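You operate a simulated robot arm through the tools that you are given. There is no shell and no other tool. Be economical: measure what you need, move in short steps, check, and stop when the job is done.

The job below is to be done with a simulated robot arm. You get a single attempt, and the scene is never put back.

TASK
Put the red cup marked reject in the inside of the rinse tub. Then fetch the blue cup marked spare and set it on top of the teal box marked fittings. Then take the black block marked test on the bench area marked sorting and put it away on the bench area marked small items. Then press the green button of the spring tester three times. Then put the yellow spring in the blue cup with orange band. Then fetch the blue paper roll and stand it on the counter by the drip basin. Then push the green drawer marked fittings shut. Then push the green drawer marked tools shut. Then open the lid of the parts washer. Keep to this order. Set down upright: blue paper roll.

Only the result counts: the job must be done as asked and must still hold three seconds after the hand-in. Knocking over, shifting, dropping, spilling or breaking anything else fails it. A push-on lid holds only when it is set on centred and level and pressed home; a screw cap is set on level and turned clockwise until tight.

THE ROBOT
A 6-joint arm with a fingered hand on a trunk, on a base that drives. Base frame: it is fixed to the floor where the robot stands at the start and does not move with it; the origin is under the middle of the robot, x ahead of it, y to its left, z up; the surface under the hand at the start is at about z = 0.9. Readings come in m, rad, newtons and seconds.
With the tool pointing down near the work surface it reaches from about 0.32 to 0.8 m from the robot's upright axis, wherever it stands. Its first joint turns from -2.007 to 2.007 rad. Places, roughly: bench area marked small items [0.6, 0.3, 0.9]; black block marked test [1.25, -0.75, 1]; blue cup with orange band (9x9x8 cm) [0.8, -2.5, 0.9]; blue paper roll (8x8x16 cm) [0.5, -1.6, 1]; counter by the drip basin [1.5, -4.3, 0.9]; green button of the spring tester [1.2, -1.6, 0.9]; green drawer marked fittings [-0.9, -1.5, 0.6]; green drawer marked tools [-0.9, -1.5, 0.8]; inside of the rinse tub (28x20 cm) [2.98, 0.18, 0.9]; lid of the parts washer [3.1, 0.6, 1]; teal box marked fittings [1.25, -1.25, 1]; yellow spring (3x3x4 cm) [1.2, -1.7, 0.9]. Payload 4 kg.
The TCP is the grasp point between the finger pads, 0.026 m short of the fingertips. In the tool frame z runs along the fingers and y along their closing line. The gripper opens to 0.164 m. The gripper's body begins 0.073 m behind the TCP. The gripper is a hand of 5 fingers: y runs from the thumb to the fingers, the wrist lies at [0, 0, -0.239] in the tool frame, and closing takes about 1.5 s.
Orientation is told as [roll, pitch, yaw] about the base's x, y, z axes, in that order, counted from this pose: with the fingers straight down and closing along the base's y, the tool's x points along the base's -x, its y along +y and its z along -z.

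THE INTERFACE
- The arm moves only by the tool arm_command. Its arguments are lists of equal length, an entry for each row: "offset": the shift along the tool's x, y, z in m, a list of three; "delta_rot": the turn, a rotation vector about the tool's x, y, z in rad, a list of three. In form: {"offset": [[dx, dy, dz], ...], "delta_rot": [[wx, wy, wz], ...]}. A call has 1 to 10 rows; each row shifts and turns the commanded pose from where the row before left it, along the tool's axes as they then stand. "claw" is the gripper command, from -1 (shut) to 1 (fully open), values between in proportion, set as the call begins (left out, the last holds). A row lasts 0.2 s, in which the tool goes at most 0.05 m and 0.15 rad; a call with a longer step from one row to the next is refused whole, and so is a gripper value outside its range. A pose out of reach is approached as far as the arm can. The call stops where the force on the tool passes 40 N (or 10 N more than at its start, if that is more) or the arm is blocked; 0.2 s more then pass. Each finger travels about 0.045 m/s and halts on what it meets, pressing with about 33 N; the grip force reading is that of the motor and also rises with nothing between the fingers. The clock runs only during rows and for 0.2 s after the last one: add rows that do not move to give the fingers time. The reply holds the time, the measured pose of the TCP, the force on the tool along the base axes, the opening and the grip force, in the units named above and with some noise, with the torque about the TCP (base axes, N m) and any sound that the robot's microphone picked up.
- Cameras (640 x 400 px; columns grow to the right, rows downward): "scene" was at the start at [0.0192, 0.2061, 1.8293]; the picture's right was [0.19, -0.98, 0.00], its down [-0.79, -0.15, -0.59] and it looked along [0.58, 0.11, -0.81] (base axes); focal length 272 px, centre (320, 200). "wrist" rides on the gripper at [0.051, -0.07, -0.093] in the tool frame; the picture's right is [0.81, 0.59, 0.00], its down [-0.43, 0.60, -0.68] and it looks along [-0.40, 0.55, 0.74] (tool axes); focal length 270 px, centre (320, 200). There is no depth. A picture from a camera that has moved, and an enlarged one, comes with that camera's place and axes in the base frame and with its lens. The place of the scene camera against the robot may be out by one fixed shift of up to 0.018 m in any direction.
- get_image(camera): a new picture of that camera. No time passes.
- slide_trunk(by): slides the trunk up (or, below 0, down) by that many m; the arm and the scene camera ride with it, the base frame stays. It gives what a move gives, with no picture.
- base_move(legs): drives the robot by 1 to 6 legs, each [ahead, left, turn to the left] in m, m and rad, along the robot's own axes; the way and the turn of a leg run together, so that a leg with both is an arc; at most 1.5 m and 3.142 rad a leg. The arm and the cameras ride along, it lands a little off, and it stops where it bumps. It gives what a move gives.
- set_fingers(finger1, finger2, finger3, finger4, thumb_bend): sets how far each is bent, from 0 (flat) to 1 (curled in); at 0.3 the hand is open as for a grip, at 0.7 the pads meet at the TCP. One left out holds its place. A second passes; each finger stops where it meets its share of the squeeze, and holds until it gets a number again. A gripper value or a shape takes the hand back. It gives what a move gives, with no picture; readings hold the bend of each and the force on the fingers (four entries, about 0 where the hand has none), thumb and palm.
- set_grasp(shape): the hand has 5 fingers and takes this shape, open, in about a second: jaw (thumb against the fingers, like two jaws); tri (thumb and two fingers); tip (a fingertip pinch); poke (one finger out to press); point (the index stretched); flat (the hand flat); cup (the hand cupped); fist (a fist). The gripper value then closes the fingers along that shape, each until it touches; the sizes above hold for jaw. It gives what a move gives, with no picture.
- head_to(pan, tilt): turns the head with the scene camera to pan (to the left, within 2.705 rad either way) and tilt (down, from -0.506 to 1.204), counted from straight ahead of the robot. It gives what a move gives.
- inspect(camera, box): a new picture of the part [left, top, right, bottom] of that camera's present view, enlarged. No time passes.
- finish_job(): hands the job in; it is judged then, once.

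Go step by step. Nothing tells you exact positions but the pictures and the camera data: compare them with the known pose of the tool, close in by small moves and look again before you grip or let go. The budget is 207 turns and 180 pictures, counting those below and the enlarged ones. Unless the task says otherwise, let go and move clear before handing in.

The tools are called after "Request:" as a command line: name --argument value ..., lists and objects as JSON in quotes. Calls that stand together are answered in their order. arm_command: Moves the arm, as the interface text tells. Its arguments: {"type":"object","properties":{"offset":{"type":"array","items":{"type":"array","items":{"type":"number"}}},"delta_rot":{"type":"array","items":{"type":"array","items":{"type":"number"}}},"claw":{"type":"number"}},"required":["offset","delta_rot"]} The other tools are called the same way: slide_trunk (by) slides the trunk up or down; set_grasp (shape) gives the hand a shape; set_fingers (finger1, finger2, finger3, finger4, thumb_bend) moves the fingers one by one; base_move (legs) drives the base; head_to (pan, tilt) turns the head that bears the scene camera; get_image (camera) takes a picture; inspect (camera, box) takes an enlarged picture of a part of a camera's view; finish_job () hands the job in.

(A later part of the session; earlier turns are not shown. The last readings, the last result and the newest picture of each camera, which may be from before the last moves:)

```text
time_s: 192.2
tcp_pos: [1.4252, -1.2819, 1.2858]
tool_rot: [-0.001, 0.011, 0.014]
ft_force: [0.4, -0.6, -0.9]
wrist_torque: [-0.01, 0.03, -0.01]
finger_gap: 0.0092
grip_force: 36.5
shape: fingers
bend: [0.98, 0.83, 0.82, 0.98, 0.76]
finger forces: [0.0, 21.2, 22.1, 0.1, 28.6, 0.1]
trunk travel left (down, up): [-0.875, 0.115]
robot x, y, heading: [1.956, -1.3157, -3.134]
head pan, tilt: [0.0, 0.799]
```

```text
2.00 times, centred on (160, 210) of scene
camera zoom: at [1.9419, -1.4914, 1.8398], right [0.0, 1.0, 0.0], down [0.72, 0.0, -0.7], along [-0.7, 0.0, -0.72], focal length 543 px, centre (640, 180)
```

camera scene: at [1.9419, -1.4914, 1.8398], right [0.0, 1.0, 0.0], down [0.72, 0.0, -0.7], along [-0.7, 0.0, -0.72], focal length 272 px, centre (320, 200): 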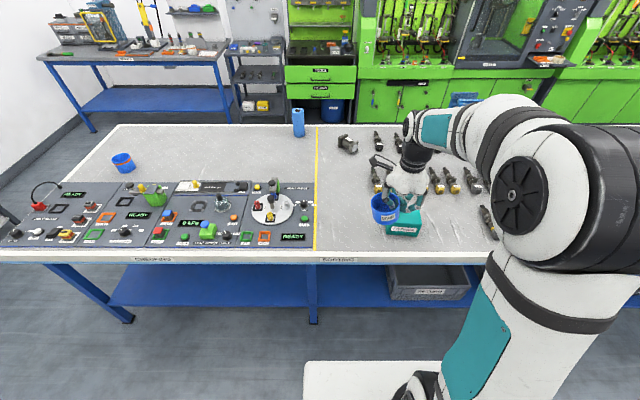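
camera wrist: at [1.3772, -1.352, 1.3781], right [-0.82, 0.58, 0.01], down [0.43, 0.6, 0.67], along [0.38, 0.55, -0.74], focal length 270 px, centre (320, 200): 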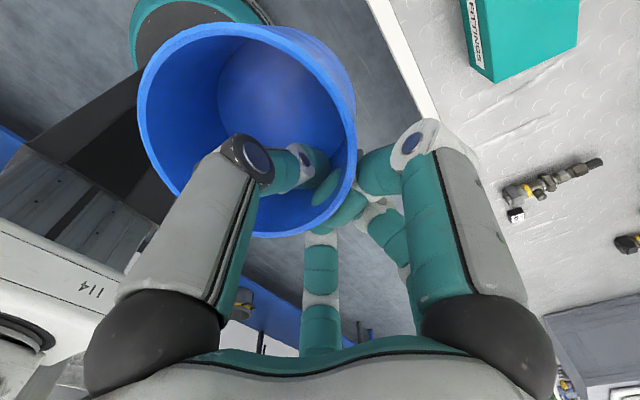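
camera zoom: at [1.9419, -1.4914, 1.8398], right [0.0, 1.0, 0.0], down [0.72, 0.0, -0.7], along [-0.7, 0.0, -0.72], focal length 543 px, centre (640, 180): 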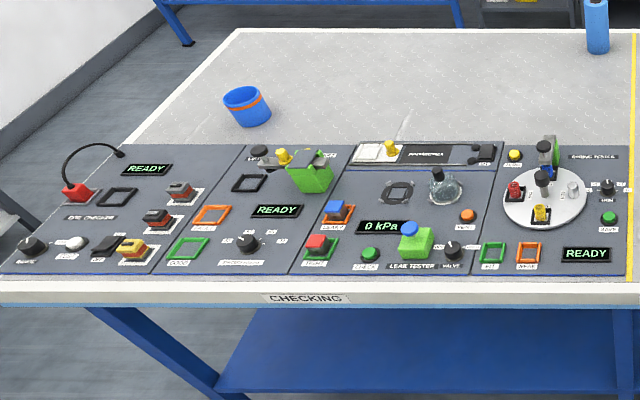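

Box appears about at (1.22,−1.14), top z≈0.98. Move sideways so that I can see it unobstructed.

Request:
arm_command --offset '[[0, 0.045, 0], [0, 0.045, 0], [0, 0.045, 0], [0, 0.045, 0]]' --delta_rot '[[0, 0, 0], [0, 0, 0], [0, 0, 0], [0, 0, 0]]'

Request:
inspect --camera "scene" --box '[340, 150, 480, 260]'

Request:
get_image --camera "wrist"

```text
time_s: 193.2
tcp_pos: [1.4194, -1.1011, 1.2855]
tool_rot: [0.0, 0.008, 0.014]
ft_force: [-0.1, 0.5, -1.0]
wrist_torque: [0.01, -0.04, 0.02]
finger_gap: 0.009
grip_force: 36.2
shape: fingers
bend: [0.98, 0.83, 0.82, 0.98, 0.76]
finger forces: [0.0, 21.2, 22.2, 0.3, 28.6, 0.0]
trunk travel left (down, up): [-0.875, 0.115]
robot x, y, heading: [1.9535, -1.3157, -3.134]
head pan, tilt: [0.0, 0.799]
```

```text
3.64 times, centred on (410, 205) of scene
camera zoom: at [1.9408, -1.4897, 1.84], right [0.0, 1.0, 0.0], down [0.72, 0.0, -0.7], along [-0.7, 0.0, -0.72], focal length 988 px, centre (-7, 182)
```

zoom: 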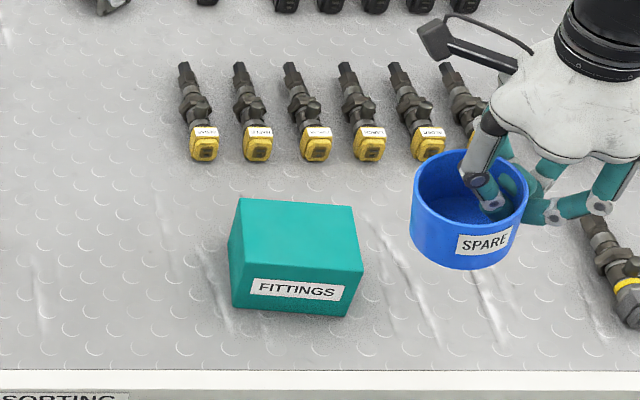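

```text
115 pictures are left
camera wrist: at [1.3721, -1.1712, 1.3781], right [-0.82, 0.58, 0.01], down [0.43, 0.6, 0.67], along [0.38, 0.55, -0.74], focal length 270 px, centre (320, 200)
```

wrist: 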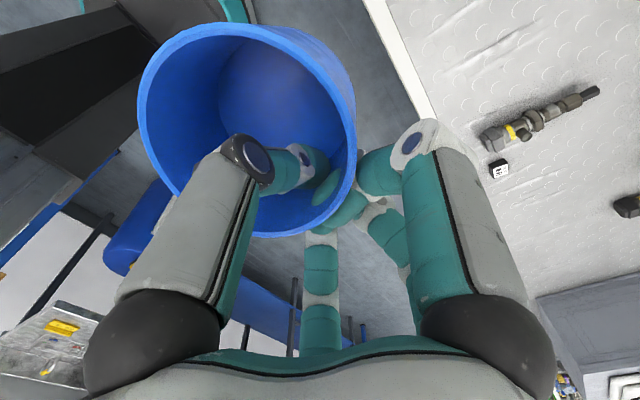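

Box top centre ≈(1.199,−1.143), top z≈0.976. It's near reach limit so I'll drive 12 cm nearer, then move the cup above it.

Request:
base_move --legs '[[0.12, 0, -0.01]]'

```text
time_s: 194.5
tcp_pos: [1.3024, -1.0979, 1.2847]
tool_rot: [0.0, 0.006, 0.003]
ft_force: [-0.6, 0.8, 0.1]
wrist_torque: [0.05, -0.02, 0.02]
finger_gap: 0.0091
grip_force: 35.9
shape: fingers
bend: [0.98, 0.83, 0.82, 0.98, 0.76]
finger forces: [0.0, 21.3, 22.1, 0.3, 28.7, 0.0]
trunk travel left (down, up): [-0.875, 0.115]
robot x, y, heading: [1.8388, -1.3116, 3.136]
head pan, tilt: [0.0, 0.799]
```

Request:
arm_command --offset '[[0.035, 0, 0.02], [0.035, 0, 0.02], [0.034, -0.002, 0.02], [0, 0, 0.045], [0, 0, 0.045], [0, 0, 0.045]]' --delta_rot '[[0, 0, 0], [0, 0, 0], [0, 0, 0], [0, 0, 0], [0, 0, 0], [0, 0, 0]]'

Request:
inspect --camera "scene" --box '[340, 130, 480, 240]'

Request:
get_image --camera "wrist"

```text
time_s: 195.9
tcp_pos: [1.1979, -1.0983, 1.092]
tool_rot: [0.0, 0.01, 0.004]
ft_force: [-0.1, 0.5, -0.5]
wrist_torque: [-0.01, 0.0, 0.02]
finger_gap: 0.0088
grip_force: 37.0
shape: fingers
bend: [0.98, 0.83, 0.83, 0.98, 0.76]
finger forces: [0.0, 20.8, 22.7, 0.3, 28.9, 0.0]
trunk travel left (down, up): [-0.875, 0.115]
robot x, y, heading: [1.8362, -1.3137, 3.135]
head pan, tilt: [0.0, 0.799]
```

```text
3.64 times, centred on (410, 185) of scene
camera zoom: at [1.819, -1.4905, 1.84], right [0.0, 1.0, 0.0], down [0.72, 0.0, -0.7], along [-0.7, 0.0, -0.72], focal length 988 px, centre (-7, 254)
```

zoom: 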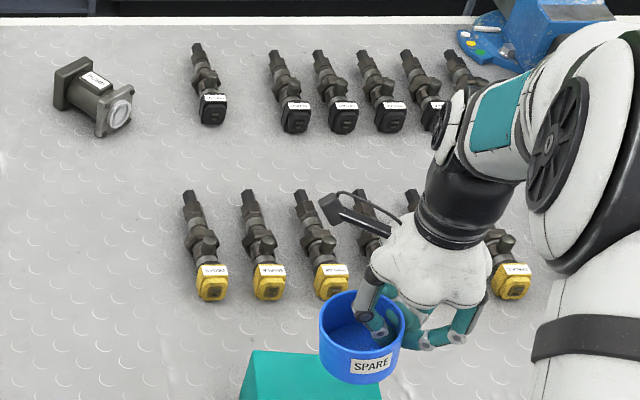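

```text
113 pictures are left
camera wrist: at [1.1491, -1.1685, 1.1849], right [-0.81, 0.58, 0.01], down [0.44, 0.6, 0.67], along [0.39, 0.55, -0.74], focal length 270 px, centre (320, 200)
```

wrist: 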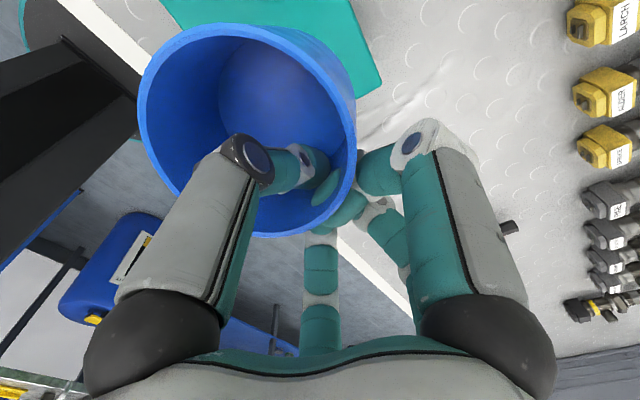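

Tilt head to see both cup and box together.

Request:
head_to --pan 0.3 --tilt 1.1

Request:
get_image --camera "scene"

Request:
inspect --camera "wrist" --box '[120, 0, 440, 200]'

```text
time_s: 196.7
tcp_pos: [1.198, -1.0998, 1.0919]
tool_rot: [0.0, 0.008, 0.004]
ft_force: [0.5, -0.3, -0.1]
wrist_torque: [0.0, 0.03, -0.01]
finger_gap: 0.0091
grip_force: 37.2
shape: fingers
bend: [0.98, 0.83, 0.83, 0.98, 0.76]
finger forces: [0.1, 20.8, 22.7, 0.3, 28.9, 0.1]
trunk travel left (down, up): [-0.875, 0.115]
robot x, y, heading: [1.8365, -1.3124, 3.138]
head pan, tilt: [0.3, 1.1]
```

```text
112 pictures are left
camera scene: at [1.84, -1.5098, 1.8182], right [-0.29, 0.96, 0.0], down [0.85, 0.26, -0.45], along [-0.43, -0.13, -0.89], focal length 272 px, centre (320, 200)
```

scene: 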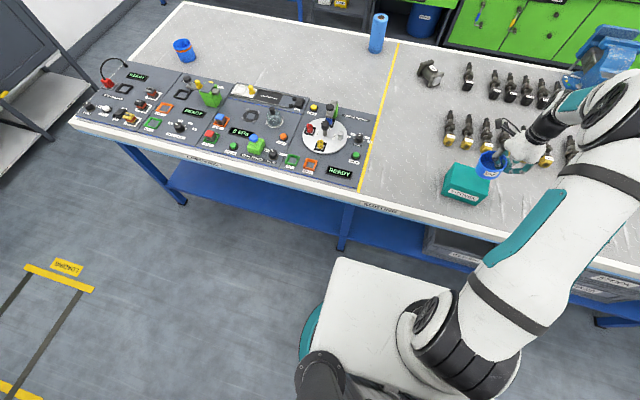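

```text
2.00 times, centred on (280, 100) of wrist
camera zoom: at [1.1498, -1.169, 1.1856], right [-0.81, 0.58, 0.01], down [0.44, 0.6, 0.67], along [0.39, 0.55, -0.74], focal length 541 px, centre (400, 400)
```

zoom: 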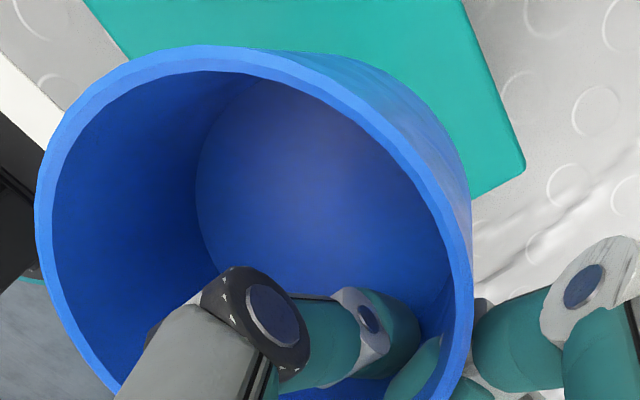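

By the wrist view, the box top centre is ≈(1.196,−1.153) and the cup centre is ≈(1.198,−1.146): good. Lower until contact.

Request:
arm_command --offset '[[0, -0.006, 0.02], [0, 0, 0.02], [0, 0, 0.01], [0, 0, 0.006]]' --delta_rot '[[0, 0, 0], [0, 0, 0], [0, 0, 0], [0, 0, 0]]'

Request:
inspect --camera "scene" --box '[430, 130, 550, 220]'

```text
time_s: 197.7
tcp_pos: [1.1966, -1.105, 1.0355]
tool_rot: [0.001, 0.007, 0.003]
ft_force: [0.4, 1.2, -0.6]
wrist_torque: [0.0, 0.0, -0.01]
finger_gap: 0.009
grip_force: 36.5
shape: fingers
bend: [0.98, 0.83, 0.83, 0.98, 0.76]
finger forces: [0.0, 20.7, 22.8, 0.4, 28.8, 0.0]
trunk travel left (down, up): [-0.875, 0.115]
robot x, y, heading: [1.8377, -1.3145, 3.137]
head pan, tilt: [0.3, 1.1]
```

```text
4.44 times, centred on (490, 175) of scene
camera zoom: at [1.8401, -1.5098, 1.8182], right [-0.29, 0.96, 0.0], down [0.85, 0.26, -0.45], along [-0.43, -0.13, -0.89], focal length 1207 px, centre (-436, 311)
```

zoom: 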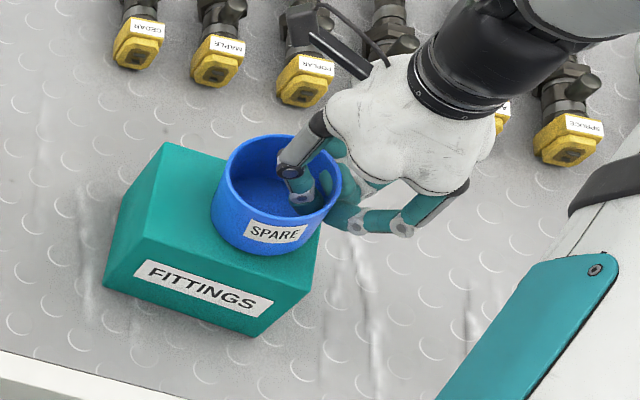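

Still just above. The scene view suggests the cup is a bit toward the +y end; shift −y 12 mm and lower to contact.

Request:
arm_command --offset '[[0, -0.012, 0], [0, 0, 0.005], [0, 0, 0.004], [0, 0, 0.004]]' --delta_rot '[[0, 0, 0], [0, 0, 0], [0, 0, 0], [0, 0, 0]]'

Request:
inspect --camera "scene" --box '[430, 130, 550, 220]'

```text
time_s: 198.7
tcp_pos: [1.1978, -1.1179, 1.0231]
tool_rot: [-0.001, 0.01, 0.004]
ft_force: [-0.6, 0.2, 7.0]
wrist_torque: [-0.43, -0.05, -0.02]
finger_gap: 0.0101
grip_force: 39.0
shape: fingers
bend: [0.98, 0.83, 0.83, 0.98, 0.77]
finger forces: [1.4, 20.1, 20.9, 1.8, 34.8, 0.0]
trunk travel left (down, up): [-0.875, 0.115]
robot x, y, heading: [1.8284, -1.3129, 3.134]
head pan, tilt: [0.3, 1.1]
```

```text
4.44 times, centred on (490, 175) of scene
camera zoom: at [1.841, -1.5098, 1.8182], right [-0.29, 0.96, 0.0], down [0.85, 0.26, -0.45], along [-0.43, -0.13, -0.89], focal length 1207 px, centre (-436, 311)
```

zoom: 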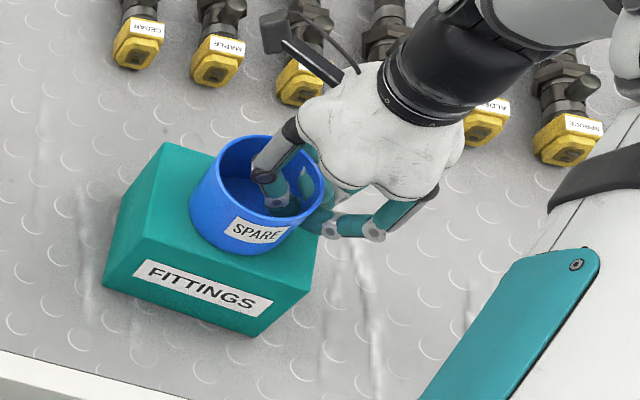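

Contact made, cup well on the box. Release gently and rise.

Request:
set_fingers --finger2 0.6 --finger3 0.6 --thumb_bend 0.6

Request:
arm_command --offset '[[0, 0, -0.01], [0, 0, -0.02], [0, 0, -0.03], [0, 0, -0.05], [0, 0, -0.05], [0, 0, -0.05]]' --delta_rot '[[0, 0, 0], [0, 0, 0], [0, 0, 0], [0, 0, 0], [0, 0, 0], [0, 0, 0]]'

Request:
head_to --pan -0.4 --tilt 0.9

Request:
get_image --camera "scene"

```text
time_s: 199.7
tcp_pos: [1.1969, -1.1173, 1.0232]
tool_rot: [0.0, 0.008, 0.003]
ft_force: [-0.6, 0.4, 3.4]
wrist_torque: [-0.06, -0.03, 0.01]
finger_gap: 0.0254
grip_force: 2.2
shape: fingers
bend: [0.97, 0.6, 0.6, 0.97, 0.61]
finger forces: [0.0, 0.0, 0.0, 0.0, 3.9, 0.0]
trunk travel left (down, up): [-0.875, 0.115]
robot x, y, heading: [1.8364, -1.3116, 3.135]
head pan, tilt: [0.3, 1.1]
```

```text
time_s: 201.1
tcp_pos: [1.1987, -1.1161, 1.2329]
tool_rot: [0.0, 0.009, 0.004]
ft_force: [0.2, 0.1, 0.7]
wrist_torque: [0.0, 0.0, -0.01]
finger_gap: 0.0279
grip_force: 0.0
shape: fingers
bend: [0.97, 0.6, 0.6, 0.97, 0.6]
finger forces: [0.0, 0.0, 0.2, 0.1, 0.0, 0.0]
trunk travel left (down, up): [-0.875, 0.115]
robot x, y, heading: [1.8331, -1.3118, 3.139]
head pan, tilt: [0.3, 1.1]
```

```text
time_s: 202.2
tcp_pos: [1.1974, -1.1158, 1.2312]
tool_rot: [0.0, 0.01, 0.005]
ft_force: [-0.2, -0.2, -0.6]
wrist_torque: [-0.04, 0.0, 0.01]
finger_gap: 0.028
grip_force: 0.1
shape: fingers
bend: [0.97, 0.6, 0.6, 0.97, 0.6]
finger forces: [0.0, 0.0, 0.0, 0.0, 0.0, 0.0]
trunk travel left (down, up): [-0.875, 0.115]
robot x, y, heading: [1.8348, -1.3123, 3.141]
head pan, tilt: [-0.4, 0.901]
```

```text
108 pictures are left
camera scene: at [1.8312, -1.4619, 1.8319], right [0.39, 0.92, 0.0], down [0.72, -0.31, -0.62], along [-0.57, 0.24, -0.78], focal length 272 px, centre (320, 200)
```

scene: 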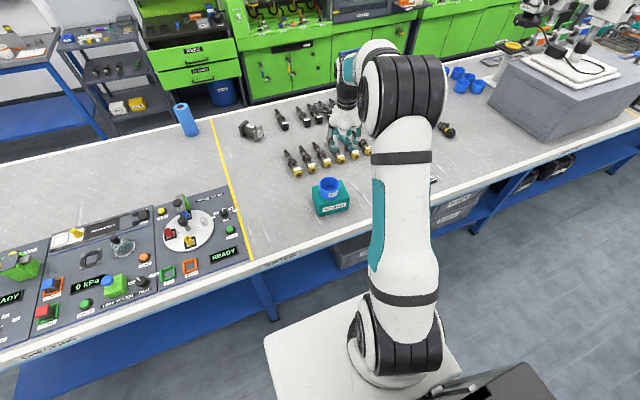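

Cup stands on the box. Move along toward the sorting area for the black test block.

Request:
arm_command --offset '[[-0.04, 0, -0.02], [-0.04, 0, -0.02], [-0.04, 0, 0]]' --delta_rot '[[0, 0, 0], [0, 0, 0], [0, 0, 0]]'

Request:
base_move --legs '[[-0.1, 0, 0], [0, -0.5, 0]]'

Request:
head_to --pan 0.0 --tilt 0.9

Request:
get_image --camera "scene"

Request:
get_image --camera "wrist"

```text
time_s: 203.0
tcp_pos: [1.3201, -1.1194, 1.2722]
tool_rot: [-0.001, 0.009, 0.007]
ft_force: [0.9, 0.3, 0.5]
wrist_torque: [-0.04, 0.02, 0.0]
finger_gap: 0.0279
grip_force: 0.0
shape: fingers
bend: [0.97, 0.6, 0.6, 0.97, 0.6]
finger forces: [0.1, 0.0, 0.0, 0.1, 0.0, 0.0]
trunk travel left (down, up): [-0.875, 0.115]
robot x, y, heading: [1.8332, -1.3119, 3.14]
head pan, tilt: [-0.4, 0.901]
```

```text
time_s: 206.7
tcp_pos: [1.4258, -0.6058, 1.2712]
tool_rot: [0.002, 0.01, -0.008]
ft_force: [0.7, -0.1, 0.2]
wrist_torque: [-0.08, 0.0, 0.0]
finger_gap: 0.028
grip_force: 0.0
shape: fingers
bend: [0.97, 0.6, 0.6, 0.97, 0.6]
finger forces: [0.1, 0.0, 0.1, 0.0, 0.1, 0.1]
trunk travel left (down, up): [-0.875, 0.115]
robot x, y, heading: [1.9406, -0.8098, 3.126]
head pan, tilt: [-0.4, 0.901]
```

```text
time_s: 207.5
tcp_pos: [1.4265, -0.6069, 1.2715]
tool_rot: [0.0, 0.011, -0.006]
ft_force: [-0.4, -0.3, -1.2]
wrist_torque: [-0.03, -0.01, -0.03]
finger_gap: 0.0278
grip_force: 0.1
shape: fingers
bend: [0.97, 0.6, 0.6, 0.97, 0.6]
finger forces: [0.1, 0.0, 0.0, 0.0, 0.0, 0.0]
trunk travel left (down, up): [-0.875, 0.115]
robot x, y, heading: [1.943, -0.8071, 3.124]
head pan, tilt: [0.0, 0.901]
```

```text
107 pictures are left
camera scene: at [1.9283, -0.985, 1.832], right [0.02, 1.0, 0.0], down [0.78, -0.01, -0.62], along [-0.62, 0.01, -0.78], focal length 272 px, centre (320, 200)
```

scene: 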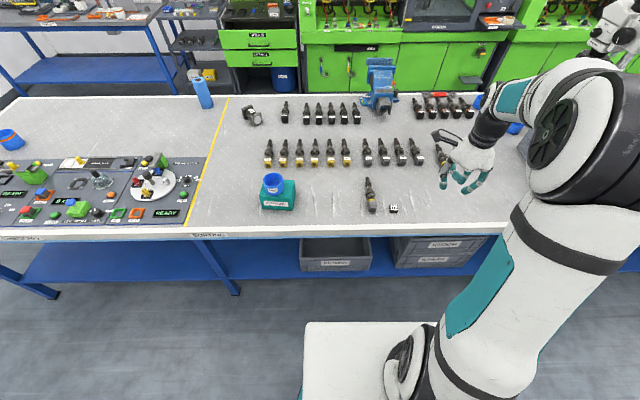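

```text
106 pictures are left
camera wrist: at [1.3764, -0.6757, 1.3652], right [-0.8, 0.6, 0.01], down [0.44, 0.59, 0.67], along [0.4, 0.54, -0.74], focal length 270 px, centre (320, 200)
```

wrist: 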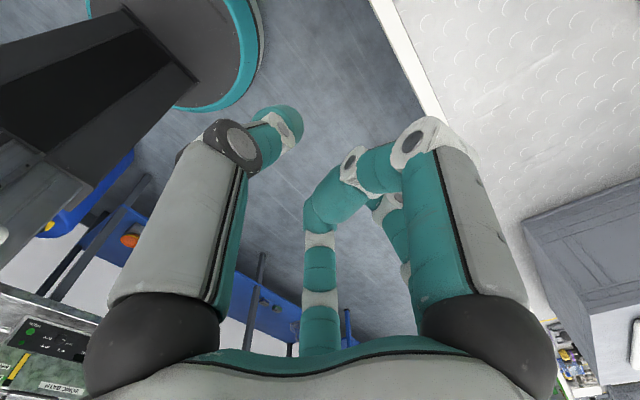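

Request:
inspect --camera "scene" --box '[340, 160, 440, 230]'

Request:
inspect --camera "scene" --box '[240, 80, 470, 230]'

```text
5.71 times, centred on (390, 195) of scene
camera zoom: at [1.9283, -0.985, 1.832], right [0.02, 1.0, 0.0], down [0.78, -0.01, -0.62], along [-0.62, 0.01, -0.78], focal length 1552 px, centre (-80, 229)
```

zoom: 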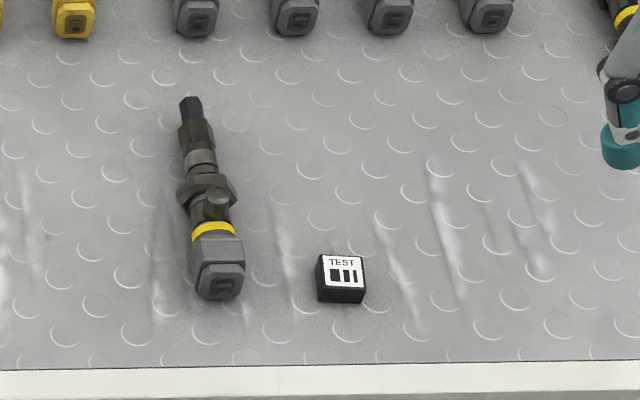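

```text
2.67 times, centred on (355, 155) of scene
camera zoom: at [1.9283, -0.985, 1.832], right [0.02, 1.0, 0.0], down [0.78, -0.01, -0.62], along [-0.62, 0.01, -0.78], focal length 724 px, centre (227, 320)
```

zoom: 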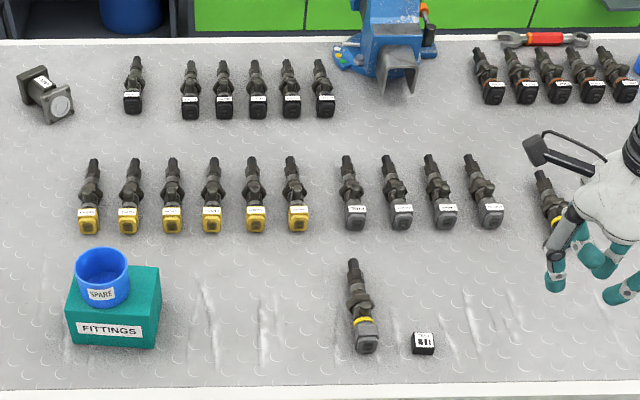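

The test block is ~3.5 cm, at ≈(1.257,−0.672). I'll use the jaw shape, part-closed, and hover above it.

Request:
set_grasp --shape "jaw"

Request:
arm_command --offset '[[0.034, -0.013, 0.03], [0.034, -0.013, 0.03], [0.034, -0.013, 0.03], [0.034, -0.013, 0.03], [0.034, -0.013, 0.03], [0, 0, 0.04], [0, 0, 0.04]]' --delta_rot '[[0, 0, 0], [0, 0, 0], [0, 0, 0], [0, 0, 0], [0, 0, 0], [0, 0, 0], [0, 0, 0]]' --claw -0.25

Request:
get_image --camera "wrist"

Request:
inspect --camera "scene" --box '[330, 140, 450, 230]'

```text
time_s: 208.4
tcp_pos: [1.4267, -0.6065, 1.2719]
tool_rot: [0.001, 0.009, -0.01]
ft_force: [0.2, 0.3, 0.1]
wrist_torque: [-0.02, 0.0, -0.01]
finger_gap: 0.1641
grip_force: 0.0
shape: jaw
bend: [0.3, 0.3, 0.3, 0.3, 0.3]
finger forces: [0.0, 0.0, 0.0, 0.0, 0.0, 0.0]
trunk travel left (down, up): [-0.875, 0.115]
robot x, y, heading: [1.9437, -0.807, 3.126]
head pan, tilt: [0.0, 0.901]
```

```text
time_s: 210.0
tcp_pos: [1.253, -0.6708, 1.0446]
tool_rot: [0.0, 0.008, -0.009]
ft_force: [-0.2, -0.4, 0.2]
wrist_torque: [0.0, 0.0, 0.01]
finger_gap: 0.062
grip_force: 0.0
shape: jaw
bend: [0.43, 0.43, 0.43, 0.43, 0.7]
finger forces: [0.0, 0.0, 0.0, 0.0, 0.1, 0.0]
trunk travel left (down, up): [-0.875, 0.115]
robot x, y, heading: [1.941, -0.8076, 3.13]
head pan, tilt: [0.0, 0.901]
```

```text
103 pictures are left
camera wrist: at [1.2039, -0.739, 1.1365], right [-0.8, 0.6, 0.01], down [0.44, 0.59, 0.67], along [0.4, 0.54, -0.74], focal length 270 px, centre (320, 200)
```

wrist: 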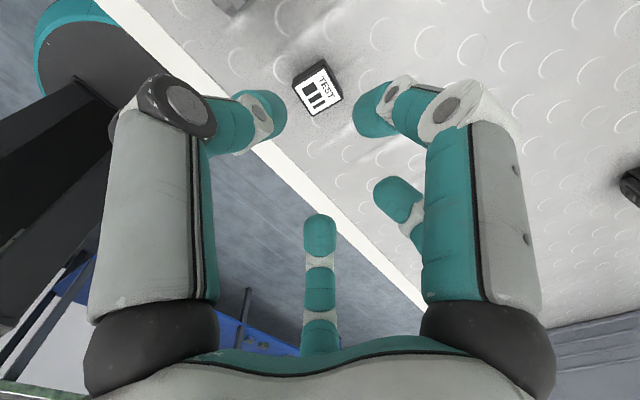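

```text
4.44 times, centred on (390, 185) of scene
camera zoom: at [1.9267, -0.9852, 1.832], right [0.02, 1.0, 0.0], down [0.78, -0.01, -0.62], along [-0.62, 0.01, -0.78], focal length 1207 px, centre (9, 267)
```

zoom: 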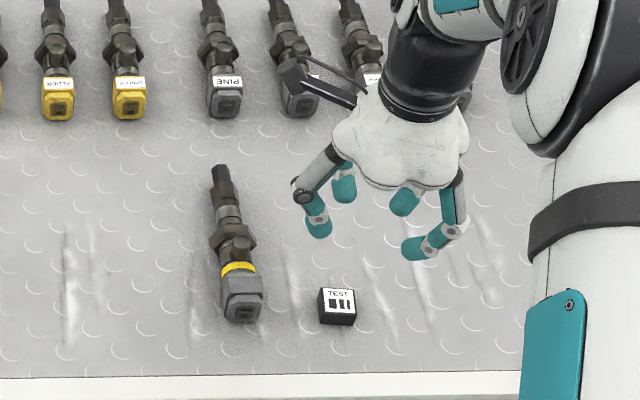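

The block lies directly beneath the TCP. Descend and grip.

Request:
arm_command --offset '[[0, -0.004, 0.04], [0, 0, 0.04], [0, 0, 0.03]]' --delta_rot '[[0, 0, 0], [0, 0, 0], [0, 0, 0]]'

Request:
get_image --camera "wrist"

Request:
inspect --camera "scene" --box '[340, 160, 440, 230]'

```text
time_s: 210.8
tcp_pos: [1.254, -0.6737, 0.9323]
tool_rot: [0.001, 0.009, -0.008]
ft_force: [-0.4, -0.5, 0.3]
wrist_torque: [0.02, 0.0, -0.01]
finger_gap: 0.062
grip_force: 0.0
shape: jaw
bend: [0.43, 0.43, 0.43, 0.43, 0.7]
finger forces: [0.0, 0.0, 0.0, 0.1, 0.0, 0.0]
trunk travel left (down, up): [-0.875, 0.115]
robot x, y, heading: [1.9399, -0.8086, 3.124]
head pan, tilt: [0.0, 0.901]
```

```text
101 pictures are left
camera wrist: at [1.2041, -0.7431, 1.0254], right [-0.8, 0.6, 0.01], down [0.44, 0.59, 0.67], along [0.4, 0.54, -0.74], focal length 270 px, centre (320, 200)
```

wrist: 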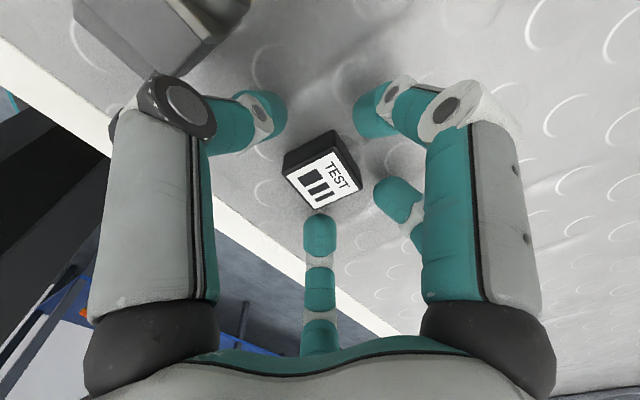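

```text
5.71 times, centred on (390, 195) of scene
camera zoom: at [1.9272, -0.9853, 1.832], right [0.02, 1.0, 0.0], down [0.78, -0.01, -0.62], along [-0.62, 0.01, -0.78], focal length 1552 px, centre (-80, 229)
```

zoom: 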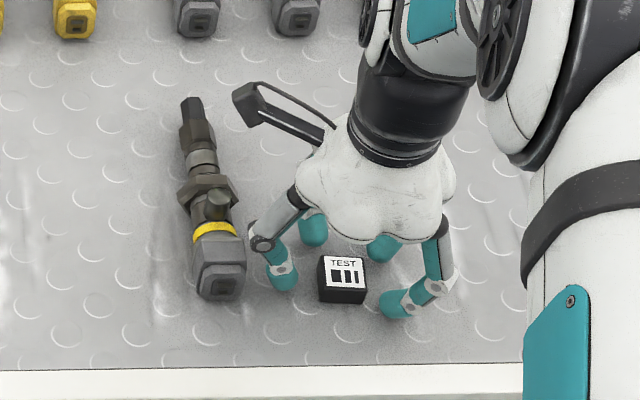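

Block is between the fingers. Lower 12 mm more, then close.

Request:
arm_command --offset '[[0, 0, 0.008], [0, 0, 0.004]]' --delta_rot '[[0, 0, 0], [0, 0, 0]]'

Request:
arm_command --offset '[[0, 0, 0], [0, 0, 0], [0, 0, 0], [0, 0, 0], [0, 0, 0], [0, 0, 0]]' --delta_rot '[[0, 0, 0], [0, 0, 0], [0, 0, 0], [0, 0, 0], [0, 0, 0], [0, 0, 0]]' --claw -1

Request:
get_image --camera "wrist"

```text
time_s: 211.4
tcp_pos: [1.2522, -0.6748, 0.9256]
tool_rot: [-0.001, 0.014, -0.011]
ft_force: [1.7, -8.8, 21.3]
wrist_torque: [-1.14, -0.01, 0.01]
finger_gap: 0.0603
grip_force: 9.8
shape: jaw
bend: [0.84, 0.84, 0.85, 0.43, 0.7]
finger forces: [0.0, 0.0, 0.1, 0.0, 21.5, 0.1]
trunk travel left (down, up): [-0.875, 0.115]
robot x, y, heading: [1.9407, -0.8092, 3.122]
head pan, tilt: [0.0, 0.901]
```

```text
time_s: 212.8
tcp_pos: [1.2525, -0.6769, 0.9242]
tool_rot: [0.003, 0.013, -0.008]
ft_force: [-1.8, -17.3, 29.0]
wrist_torque: [-1.17, 0.01, -0.1]
finger_gap: 0.047
grip_force: 33.1
shape: jaw
bend: [0.84, 0.84, 0.84, 0.84, 0.66]
finger forces: [23.5, 19.5, 18.0, 24.0, 50.5, 0.1]
trunk travel left (down, up): [-0.875, 0.115]
robot x, y, heading: [1.9434, -0.8026, 3.118]
head pan, tilt: [0.0, 0.901]
```

```text
99 pictures are left
camera wrist: at [1.2041, -0.7456, 1.0168], right [-0.8, 0.6, 0.01], down [0.45, 0.59, 0.67], along [0.39, 0.55, -0.74], focal length 270 px, centre (320, 200)
```

wrist: 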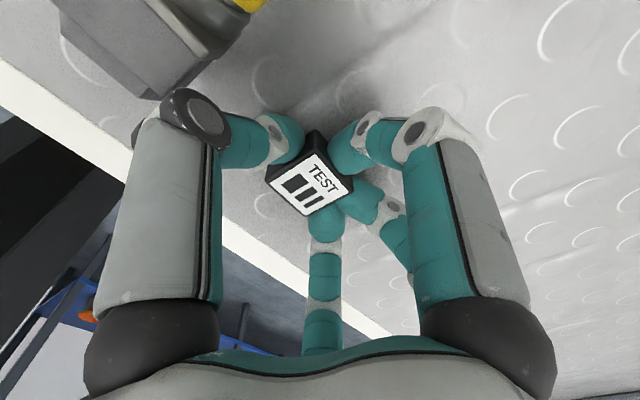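

Block is gripped (the thumb just brushed the bench). Lift.

Request:
arm_command --offset '[[0, 0, -0.01], [0, 0, -0.03], [0, 0, -0.05], [0, 0, -0.05], [0, 0, -0.05], [0, 0, -0.05], [0, 0, -0.05], [-0.04, 0, -0.02], [-0.04, 0, -0.02], [-0.04, 0, 0]]' --delta_rot '[[0, 0, 0], [0, 0, 0], [0, 0, 0], [0, 0, 0], [0, 0, 0], [0, 0, 0], [0, 0, 0], [0, 0, 0], [0, 0, 0], [0, 0, 0]]'

Request:
get_image --camera "wrist"

Request:
get_image --camera "scene"

```text
time_s: 215.0
tcp_pos: [1.3785, -0.6779, 1.2483]
tool_rot: [0.0, 0.009, -0.009]
ft_force: [0.0, -0.3, 0.1]
wrist_torque: [0.01, -0.01, -0.01]
finger_gap: 0.0444
grip_force: 33.1
shape: jaw
bend: [0.84, 0.83, 0.84, 0.84, 0.66]
finger forces: [22.9, 21.4, 20.6, 23.5, 28.1, 0.0]
trunk travel left (down, up): [-0.875, 0.115]
robot x, y, heading: [1.9373, -0.8069, 3.128]
head pan, tilt: [0.0, 0.901]
```

```text
98 pictures are left
camera wrist: at [1.3291, -0.7462, 1.342], right [-0.8, 0.6, 0.01], down [0.44, 0.59, 0.67], along [0.4, 0.54, -0.74], focal length 270 px, centre (320, 200)
```

wrist: 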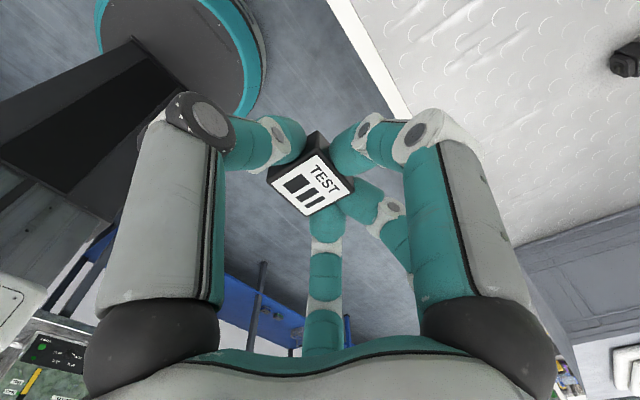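

```text
97 pictures are left
camera scene: at [1.9303, -0.9854, 1.8319], right [0.02, 1.0, 0.0], down [0.78, -0.01, -0.62], along [-0.62, 0.01, -0.78], focal length 272 px, centre (320, 200)
```

scene: 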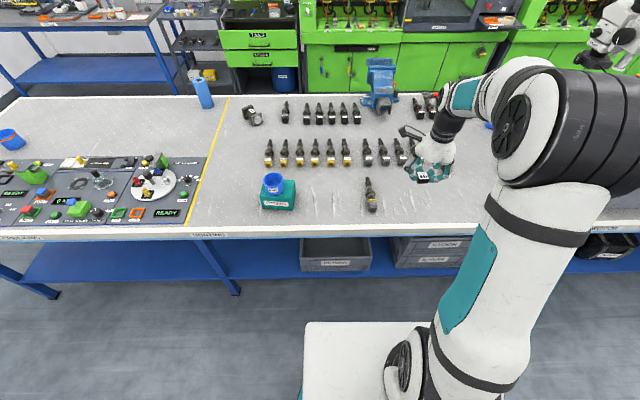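

Block held. Drive back around to the front.

Request:
base_move --legs '[[-0.08, 0, 0.014], [0, 1.5, 0], [0, 0.2, 0], [0, 0, -1.571], [0, 0, -1.571], [0, -0.88, 0]]'

```text
time_s: 236.2
tcp_pos: [2.5164, -3.5136, 1.2471]
tool_rot: [0.0, 0.008, 3.112]
ft_force: [1.2, -0.2, -0.1]
wrist_torque: [0.04, -0.02, -0.02]
finger_gap: 0.0436
grip_force: 32.7
shape: jaw
bend: [0.84, 0.83, 0.84, 0.84, 0.66]
finger forces: [23.0, 21.1, 21.3, 22.5, 27.5, 0.0]
trunk travel left (down, up): [-0.875, 0.115]
robot x, y, heading: [1.9534, -3.3703, -0.04]
head pan, tilt: [0.0, 0.901]
```

Request:
base_move --legs '[[0, 0, 0.04], [-1.05, 0, 0], [-1.04, 0, 0], [0, 1.5, 0], [0, 1.2, 0]]'

```text
time_s: 259.5
tcp_pos: [0.4003, -0.8274, 1.248]
tool_rot: [0.0, 0.01, -3.131]
ft_force: [-0.5, 0.2, -0.5]
wrist_torque: [-0.04, 0.03, -0.01]
finger_gap: 0.0439
grip_force: 33.0
shape: jaw
bend: [0.84, 0.83, 0.84, 0.84, 0.66]
finger forces: [22.8, 21.1, 21.3, 22.4, 27.7, 0.0]
trunk travel left (down, up): [-0.875, 0.115]
robot x, y, heading: [-0.1668, -0.7075, -0.0]
head pan, tilt: [0.0, 0.901]
```

Request:
base_move --legs '[[0, 0.95, 0], [0.12, 0, 0]]'

Request:
head_to --pan 0.0 --tilt 1.0

Request:
get_image --camera "scene"

```text
time_s: 265.4
tcp_pos: [0.5156, 0.1432, 1.2464]
tool_rot: [-0.001, 0.007, -3.124]
ft_force: [0.1, -0.3, -0.5]
wrist_torque: [0.0, 0.03, -0.02]
finger_gap: 0.0438
grip_force: 32.8
shape: jaw
bend: [0.84, 0.83, 0.84, 0.84, 0.66]
finger forces: [23.0, 21.1, 21.3, 22.6, 27.6, 0.1]
trunk travel left (down, up): [-0.875, 0.115]
robot x, y, heading: [-0.0525, 0.2619, 0.009]
head pan, tilt: [0.0, 0.901]
```

```text
time_s: 266.1
tcp_pos: [0.5141, 0.1434, 1.2473]
tool_rot: [0.001, 0.008, -3.124]
ft_force: [-0.5, 0.3, 0.1]
wrist_torque: [-0.04, -0.02, 0.01]
finger_gap: 0.0441
grip_force: 32.8
shape: jaw
bend: [0.84, 0.83, 0.84, 0.84, 0.66]
finger forces: [22.9, 21.1, 21.4, 22.6, 27.7, 0.1]
trunk travel left (down, up): [-0.875, 0.115]
robot x, y, heading: [-0.0515, 0.2562, 0.007]
head pan, tilt: [0.0, 1.0]
```

```text
96 pictures are left
camera scene: at [-0.0379, 0.4504, 1.8248], right [0.01, -1.0, 0.0], down [-0.84, -0.01, -0.54], along [0.54, 0.01, -0.84], focal length 272 px, centre (320, 200)
```

scene: 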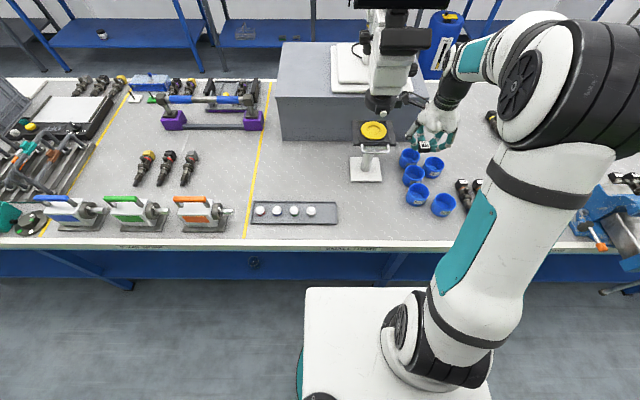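

Free spot between the tray and cups at ≈(0.50,0.26). Move there and lower.

Request:
arm_command --offset '[[-0.005, -0.039, 0], [-0.005, -0.039, 0], [-0.004, -0.039, 0], [0, 0, 0.05], [0, 0, 0.05], [0, 0, 0.05], [0, 0, 0.05], [0, 0, 0.05]]' --delta_rot '[[0, 0, 0], [0, 0, 0], [0, 0, 0], [0, 0, 0], [0, 0, 0], [0, 0, 0], [0, 0, 0], [0, 0, 0]]'

Request:
inspect --camera "scene" --box '[300, 130, 460, 250]'

Request:
get_image --camera "wrist"

```text
time_s: 267.9
tcp_pos: [0.5021, 0.2585, 0.9953]
tool_rot: [0.0, 0.01, -3.124]
ft_force: [0.4, -0.2, -0.8]
wrist_torque: [0.0, 0.04, 0.01]
finger_gap: 0.0436
grip_force: 32.5
shape: jaw
bend: [0.84, 0.83, 0.84, 0.84, 0.66]
finger forces: [22.9, 21.4, 21.0, 22.7, 27.6, 0.0]
trunk travel left (down, up): [-0.875, 0.115]
robot x, y, heading: [-0.0545, 0.2583, 0.011]
head pan, tilt: [0.0, 1.0]
```

```text
3.33 times, centred on (380, 190) of scene
camera zoom: at [-0.0357, 0.4504, 1.8248], right [0.01, -1.0, 0.0], down [-0.84, -0.01, -0.54], along [0.54, 0.01, -0.84], focal length 906 px, centre (120, 233)
```

zoom: 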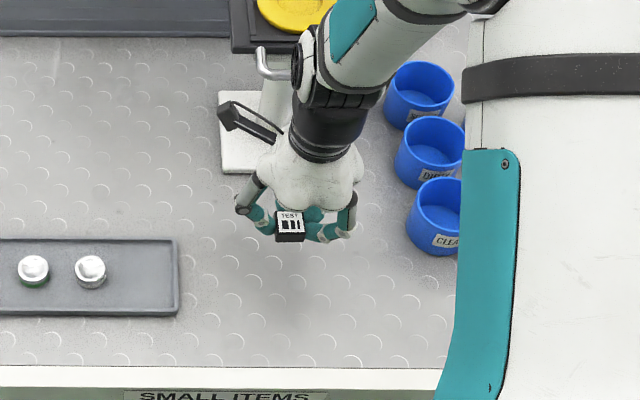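

```text
94 pictures are left
camera wrist: at [0.5521, 0.3292, 1.0883], right [0.82, -0.57, 0.01], down [-0.43, -0.6, 0.67], along [-0.38, -0.56, -0.74], focal length 270 px, centre (320, 200)
```

wrist: 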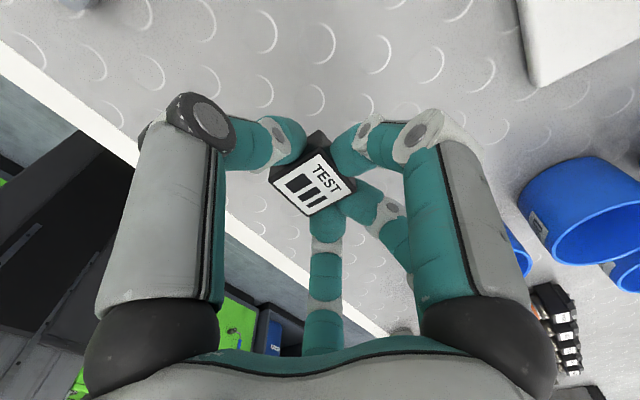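

Clear spot right above the SMALL ITEMS label. Lower to contact, then release.

Request:
arm_command --offset '[[0, 0, 0.03], [0, 0, 0.02], [0, 0, 0.012], [0, 0, 0.006]]' --delta_rot '[[0, 0, 0], [0, 0, 0], [0, 0, 0], [0, 0, 0]]'

```text
time_s: 268.9
tcp_pos: [0.5004, 0.2596, 0.9303]
tool_rot: [0.0, 0.01, -3.123]
ft_force: [-0.3, 0.4, -0.5]
wrist_torque: [-0.01, 0.03, 0.02]
finger_gap: 0.0437
grip_force: 33.0
shape: jaw
bend: [0.84, 0.83, 0.84, 0.84, 0.66]
finger forces: [22.9, 21.4, 21.0, 22.7, 27.8, 0.0]
trunk travel left (down, up): [-0.875, 0.115]
robot x, y, heading: [-0.0505, 0.2582, 0.008]
head pan, tilt: [0.0, 1.0]
```

Request:
arm_command --offset '[[0, 0, 0.004], [0, 0, 0.003]]' --delta_rot '[[0, 0, 0], [0, 0, 0]]'

Request:
arm_command --offset '[[0, 0, 0], [0, 0, 0], [0, 0, 0], [0, 0, 0], [0, 0, -0.01], [0, 0, -0.03], [0, 0, -0.05], [0, 0, -0.05], [0, 0, -0.05]]' --delta_rot '[[0, 0, 0], [0, 0, 0], [0, 0, 0], [0, 0, 0], [0, 0, 0], [0, 0, 0], [0, 0, 0], [0, 0, 0], [0, 0, 0]]' --claw 0.0

Request:
inspect --camera "scene" --box '[300, 130, 460, 250]'

```text
time_s: 269.5
tcp_pos: [0.5005, 0.2601, 0.9242]
tool_rot: [-0.002, 0.011, -3.124]
ft_force: [-1.8, 2.1, 10.2]
wrist_torque: [0.28, 0.07, 0.03]
finger_gap: 0.0439
grip_force: 32.8
shape: jaw
bend: [0.84, 0.83, 0.84, 0.84, 0.66]
finger forces: [22.8, 21.9, 21.7, 22.7, 39.9, 0.0]
trunk travel left (down, up): [-0.875, 0.115]
robot x, y, heading: [-0.0527, 0.2567, 0.01]
head pan, tilt: [0.0, 1.0]
```

```text
time_s: 271.5
tcp_pos: [0.4984, 0.2619, 1.115]
tool_rot: [0.0, 0.008, -3.126]
ft_force: [0.3, 0.1, -1.4]
wrist_torque: [0.01, -0.04, 0.01]
finger_gap: 0.0814
grip_force: 0.1
shape: jaw
bend: [0.37, 0.37, 0.37, 0.37, 0.7]
finger forces: [0.0, 0.1, 0.0, 0.0, 0.0, 0.0]
trunk travel left (down, up): [-0.875, 0.115]
robot x, y, heading: [-0.0536, 0.2589, 0.015]
head pan, tilt: [0.0, 1.0]
```

```text
3.33 times, centred on (380, 190) of scene
camera zoom: at [-0.0394, 0.4503, 1.8247], right [0.01, -1.0, 0.0], down [-0.84, -0.01, -0.54], along [0.54, 0.01, -0.84], focal length 906 px, centre (120, 233)
```

zoom: 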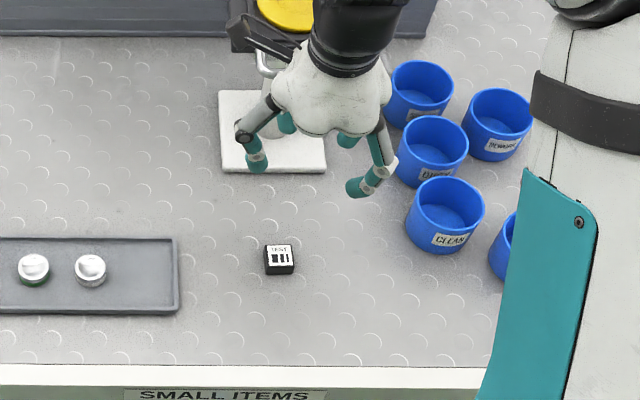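

Block placed in the small items area. Retract and drive to the spring tester at the back side.

Request:
arm_command --offset '[[-0.03, 0.01, -0.03], [-0.02, 0, -0.04], [-0.02, 0, -0.04], [0, 0, -0.045]]' --delta_rot '[[0, 0, 0], [0, 0, 0], [0, 0, 0], [0, 0, 0]]'

Request:
base_move --legs '[[-0.12, 0, -0.012], [0, -1.5, 0], [0, -1.5, 0], [0, -0.63, 0]]'

```text
time_s: 272.5
tcp_pos: [0.4281, 0.251, 1.2659]
tool_rot: [0.0, 0.008, -3.123]
ft_force: [-0.8, 0.7, -0.4]
wrist_torque: [0.0, -0.02, -0.02]
finger_gap: 0.0816
grip_force: 0.0
shape: jaw
bend: [0.37, 0.37, 0.37, 0.37, 0.7]
finger forces: [0.1, 0.1, 0.0, 0.0, 0.0, 0.1]
trunk travel left (down, up): [-0.875, 0.115]
robot x, y, heading: [-0.0514, 0.2606, 0.01]
head pan, tilt: [0.0, 1.0]
```

```text
time_s: 291.0
tcp_pos: [0.3828, -3.3879, 1.2661]
tool_rot: [-0.001, 0.01, -3.098]
ft_force: [-1.9, -0.1, -0.3]
wrist_torque: [0.01, -0.03, -0.01]
finger_gap: 0.0819
grip_force: 0.1
shape: jaw
bend: [0.37, 0.37, 0.37, 0.37, 0.7]
finger forces: [0.0, 0.0, 0.1, 0.0, 0.0, 0.1]
trunk travel left (down, up): [-0.875, 0.115]
robot x, y, heading: [-0.1023, -3.3946, 0.031]
head pan, tilt: [0.0, 1.0]
```

Request:
base_move --legs '[[0, 0, -0.031], [1.05, 0, 0], [1.05, 0, 0], [0, 0.9, 0], [0, 0, 1.571], [0, 0, 1.571]]'

```text
time_s: 313.9
tcp_pos: [1.5572, -2.464, 1.2653]
tool_rot: [0.001, 0.009, -0.015]
ft_force: [-0.3, 0.3, 0.5]
wrist_torque: [0.0, 0.01, 0.01]
finger_gap: 0.0815
grip_force: 0.0
shape: jaw
bend: [0.37, 0.37, 0.37, 0.37, 0.7]
finger forces: [0.0, 0.1, 0.1, 0.0, 0.2, 0.0]
trunk travel left (down, up): [-0.875, 0.115]
robot x, y, heading: [2.0388, -2.488, 3.119]
head pan, tilt: [0.0, 1.0]
```

Request:
base_move --legs '[[0, 0, 0.022], [0, -0.8, 0], [0.15, 0, 0]]'

Request:
head_to --pan 0.0 --tilt 0.9

Request:
get_image --camera "scene"

```text
time_s: 319.6
tcp_pos: [1.4038, -1.6586, 1.2636]
tool_rot: [-0.001, 0.006, 0.014]
ft_force: [0.2, 0.5, -0.2]
wrist_torque: [0.05, -0.06, -0.01]
finger_gap: 0.0817
grip_force: 0.1
shape: jaw
bend: [0.37, 0.37, 0.37, 0.37, 0.7]
finger forces: [0.0, 0.0, 0.1, 0.1, 0.0, 0.1]
trunk travel left (down, up): [-0.875, 0.115]
robot x, y, heading: [1.8835, -1.666, -3.139]
head pan, tilt: [0.0, 1.0]
```

```text
time_s: 320.3
tcp_pos: [1.4077, -1.6582, 1.266]
tool_rot: [0.001, 0.006, 0.012]
ft_force: [0.8, -0.5, 1.0]
wrist_torque: [-0.04, -0.01, 0.0]
finger_gap: 0.0815
grip_force: 0.1
shape: jaw
bend: [0.37, 0.37, 0.37, 0.37, 0.7]
finger forces: [0.0, 0.0, 0.0, 0.0, 0.1, 0.1]
trunk travel left (down, up): [-0.875, 0.115]
robot x, y, heading: [1.8882, -1.6675, -3.141]
head pan, tilt: [0.0, 0.901]
```

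```text
92 pictures are left
camera scene: at [1.8795, -1.8473, 1.8319], right [0.0, 1.0, 0.0], down [0.78, 0.0, -0.62], along [-0.62, 0.0, -0.78], focal length 272 px, centre (320, 200)
```

scene: 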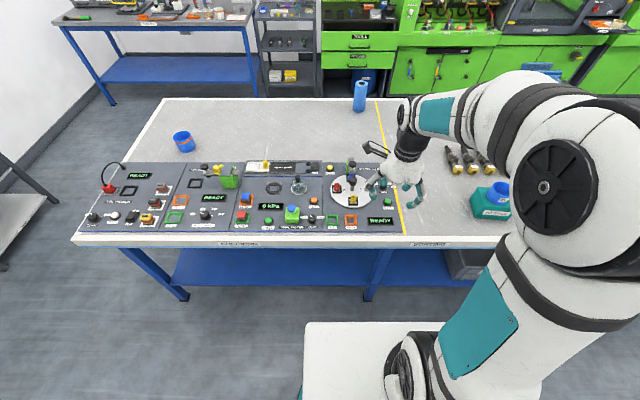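

Request:
inspect --camera "scene" --box '[310, 150, 420, 240]'

Request:
inspect --camera "scene" --box '[220, 150, 340, 240]'

```text
4.44 times, centred on (365, 195) of scene
camera zoom: at [1.8795, -1.8473, 1.8319], right [0.0, 1.0, 0.0], down [0.78, 0.0, -0.62], along [-0.62, 0.0, -0.78], focal length 1207 px, centre (120, 222)
```

zoom: 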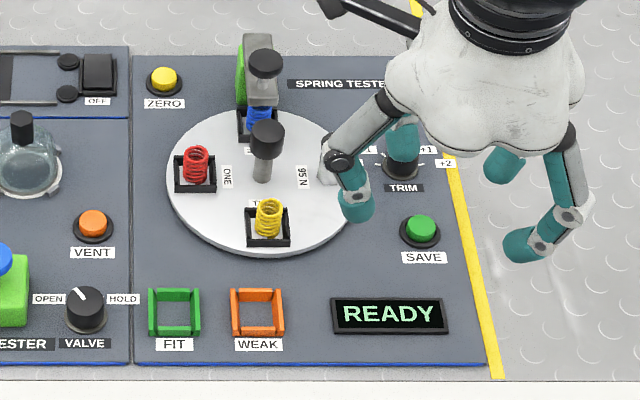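

```text
4.44 times, centred on (280, 195) of scene
camera zoom: at [1.8795, -1.8473, 1.8319], right [0.0, 1.0, 0.0], down [0.78, 0.0, -0.62], along [-0.62, 0.0, -0.78], focal length 1207 px, centre (498, 222)
```

zoom: 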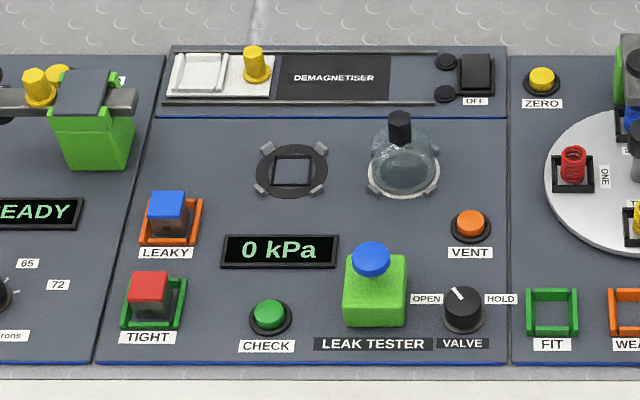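

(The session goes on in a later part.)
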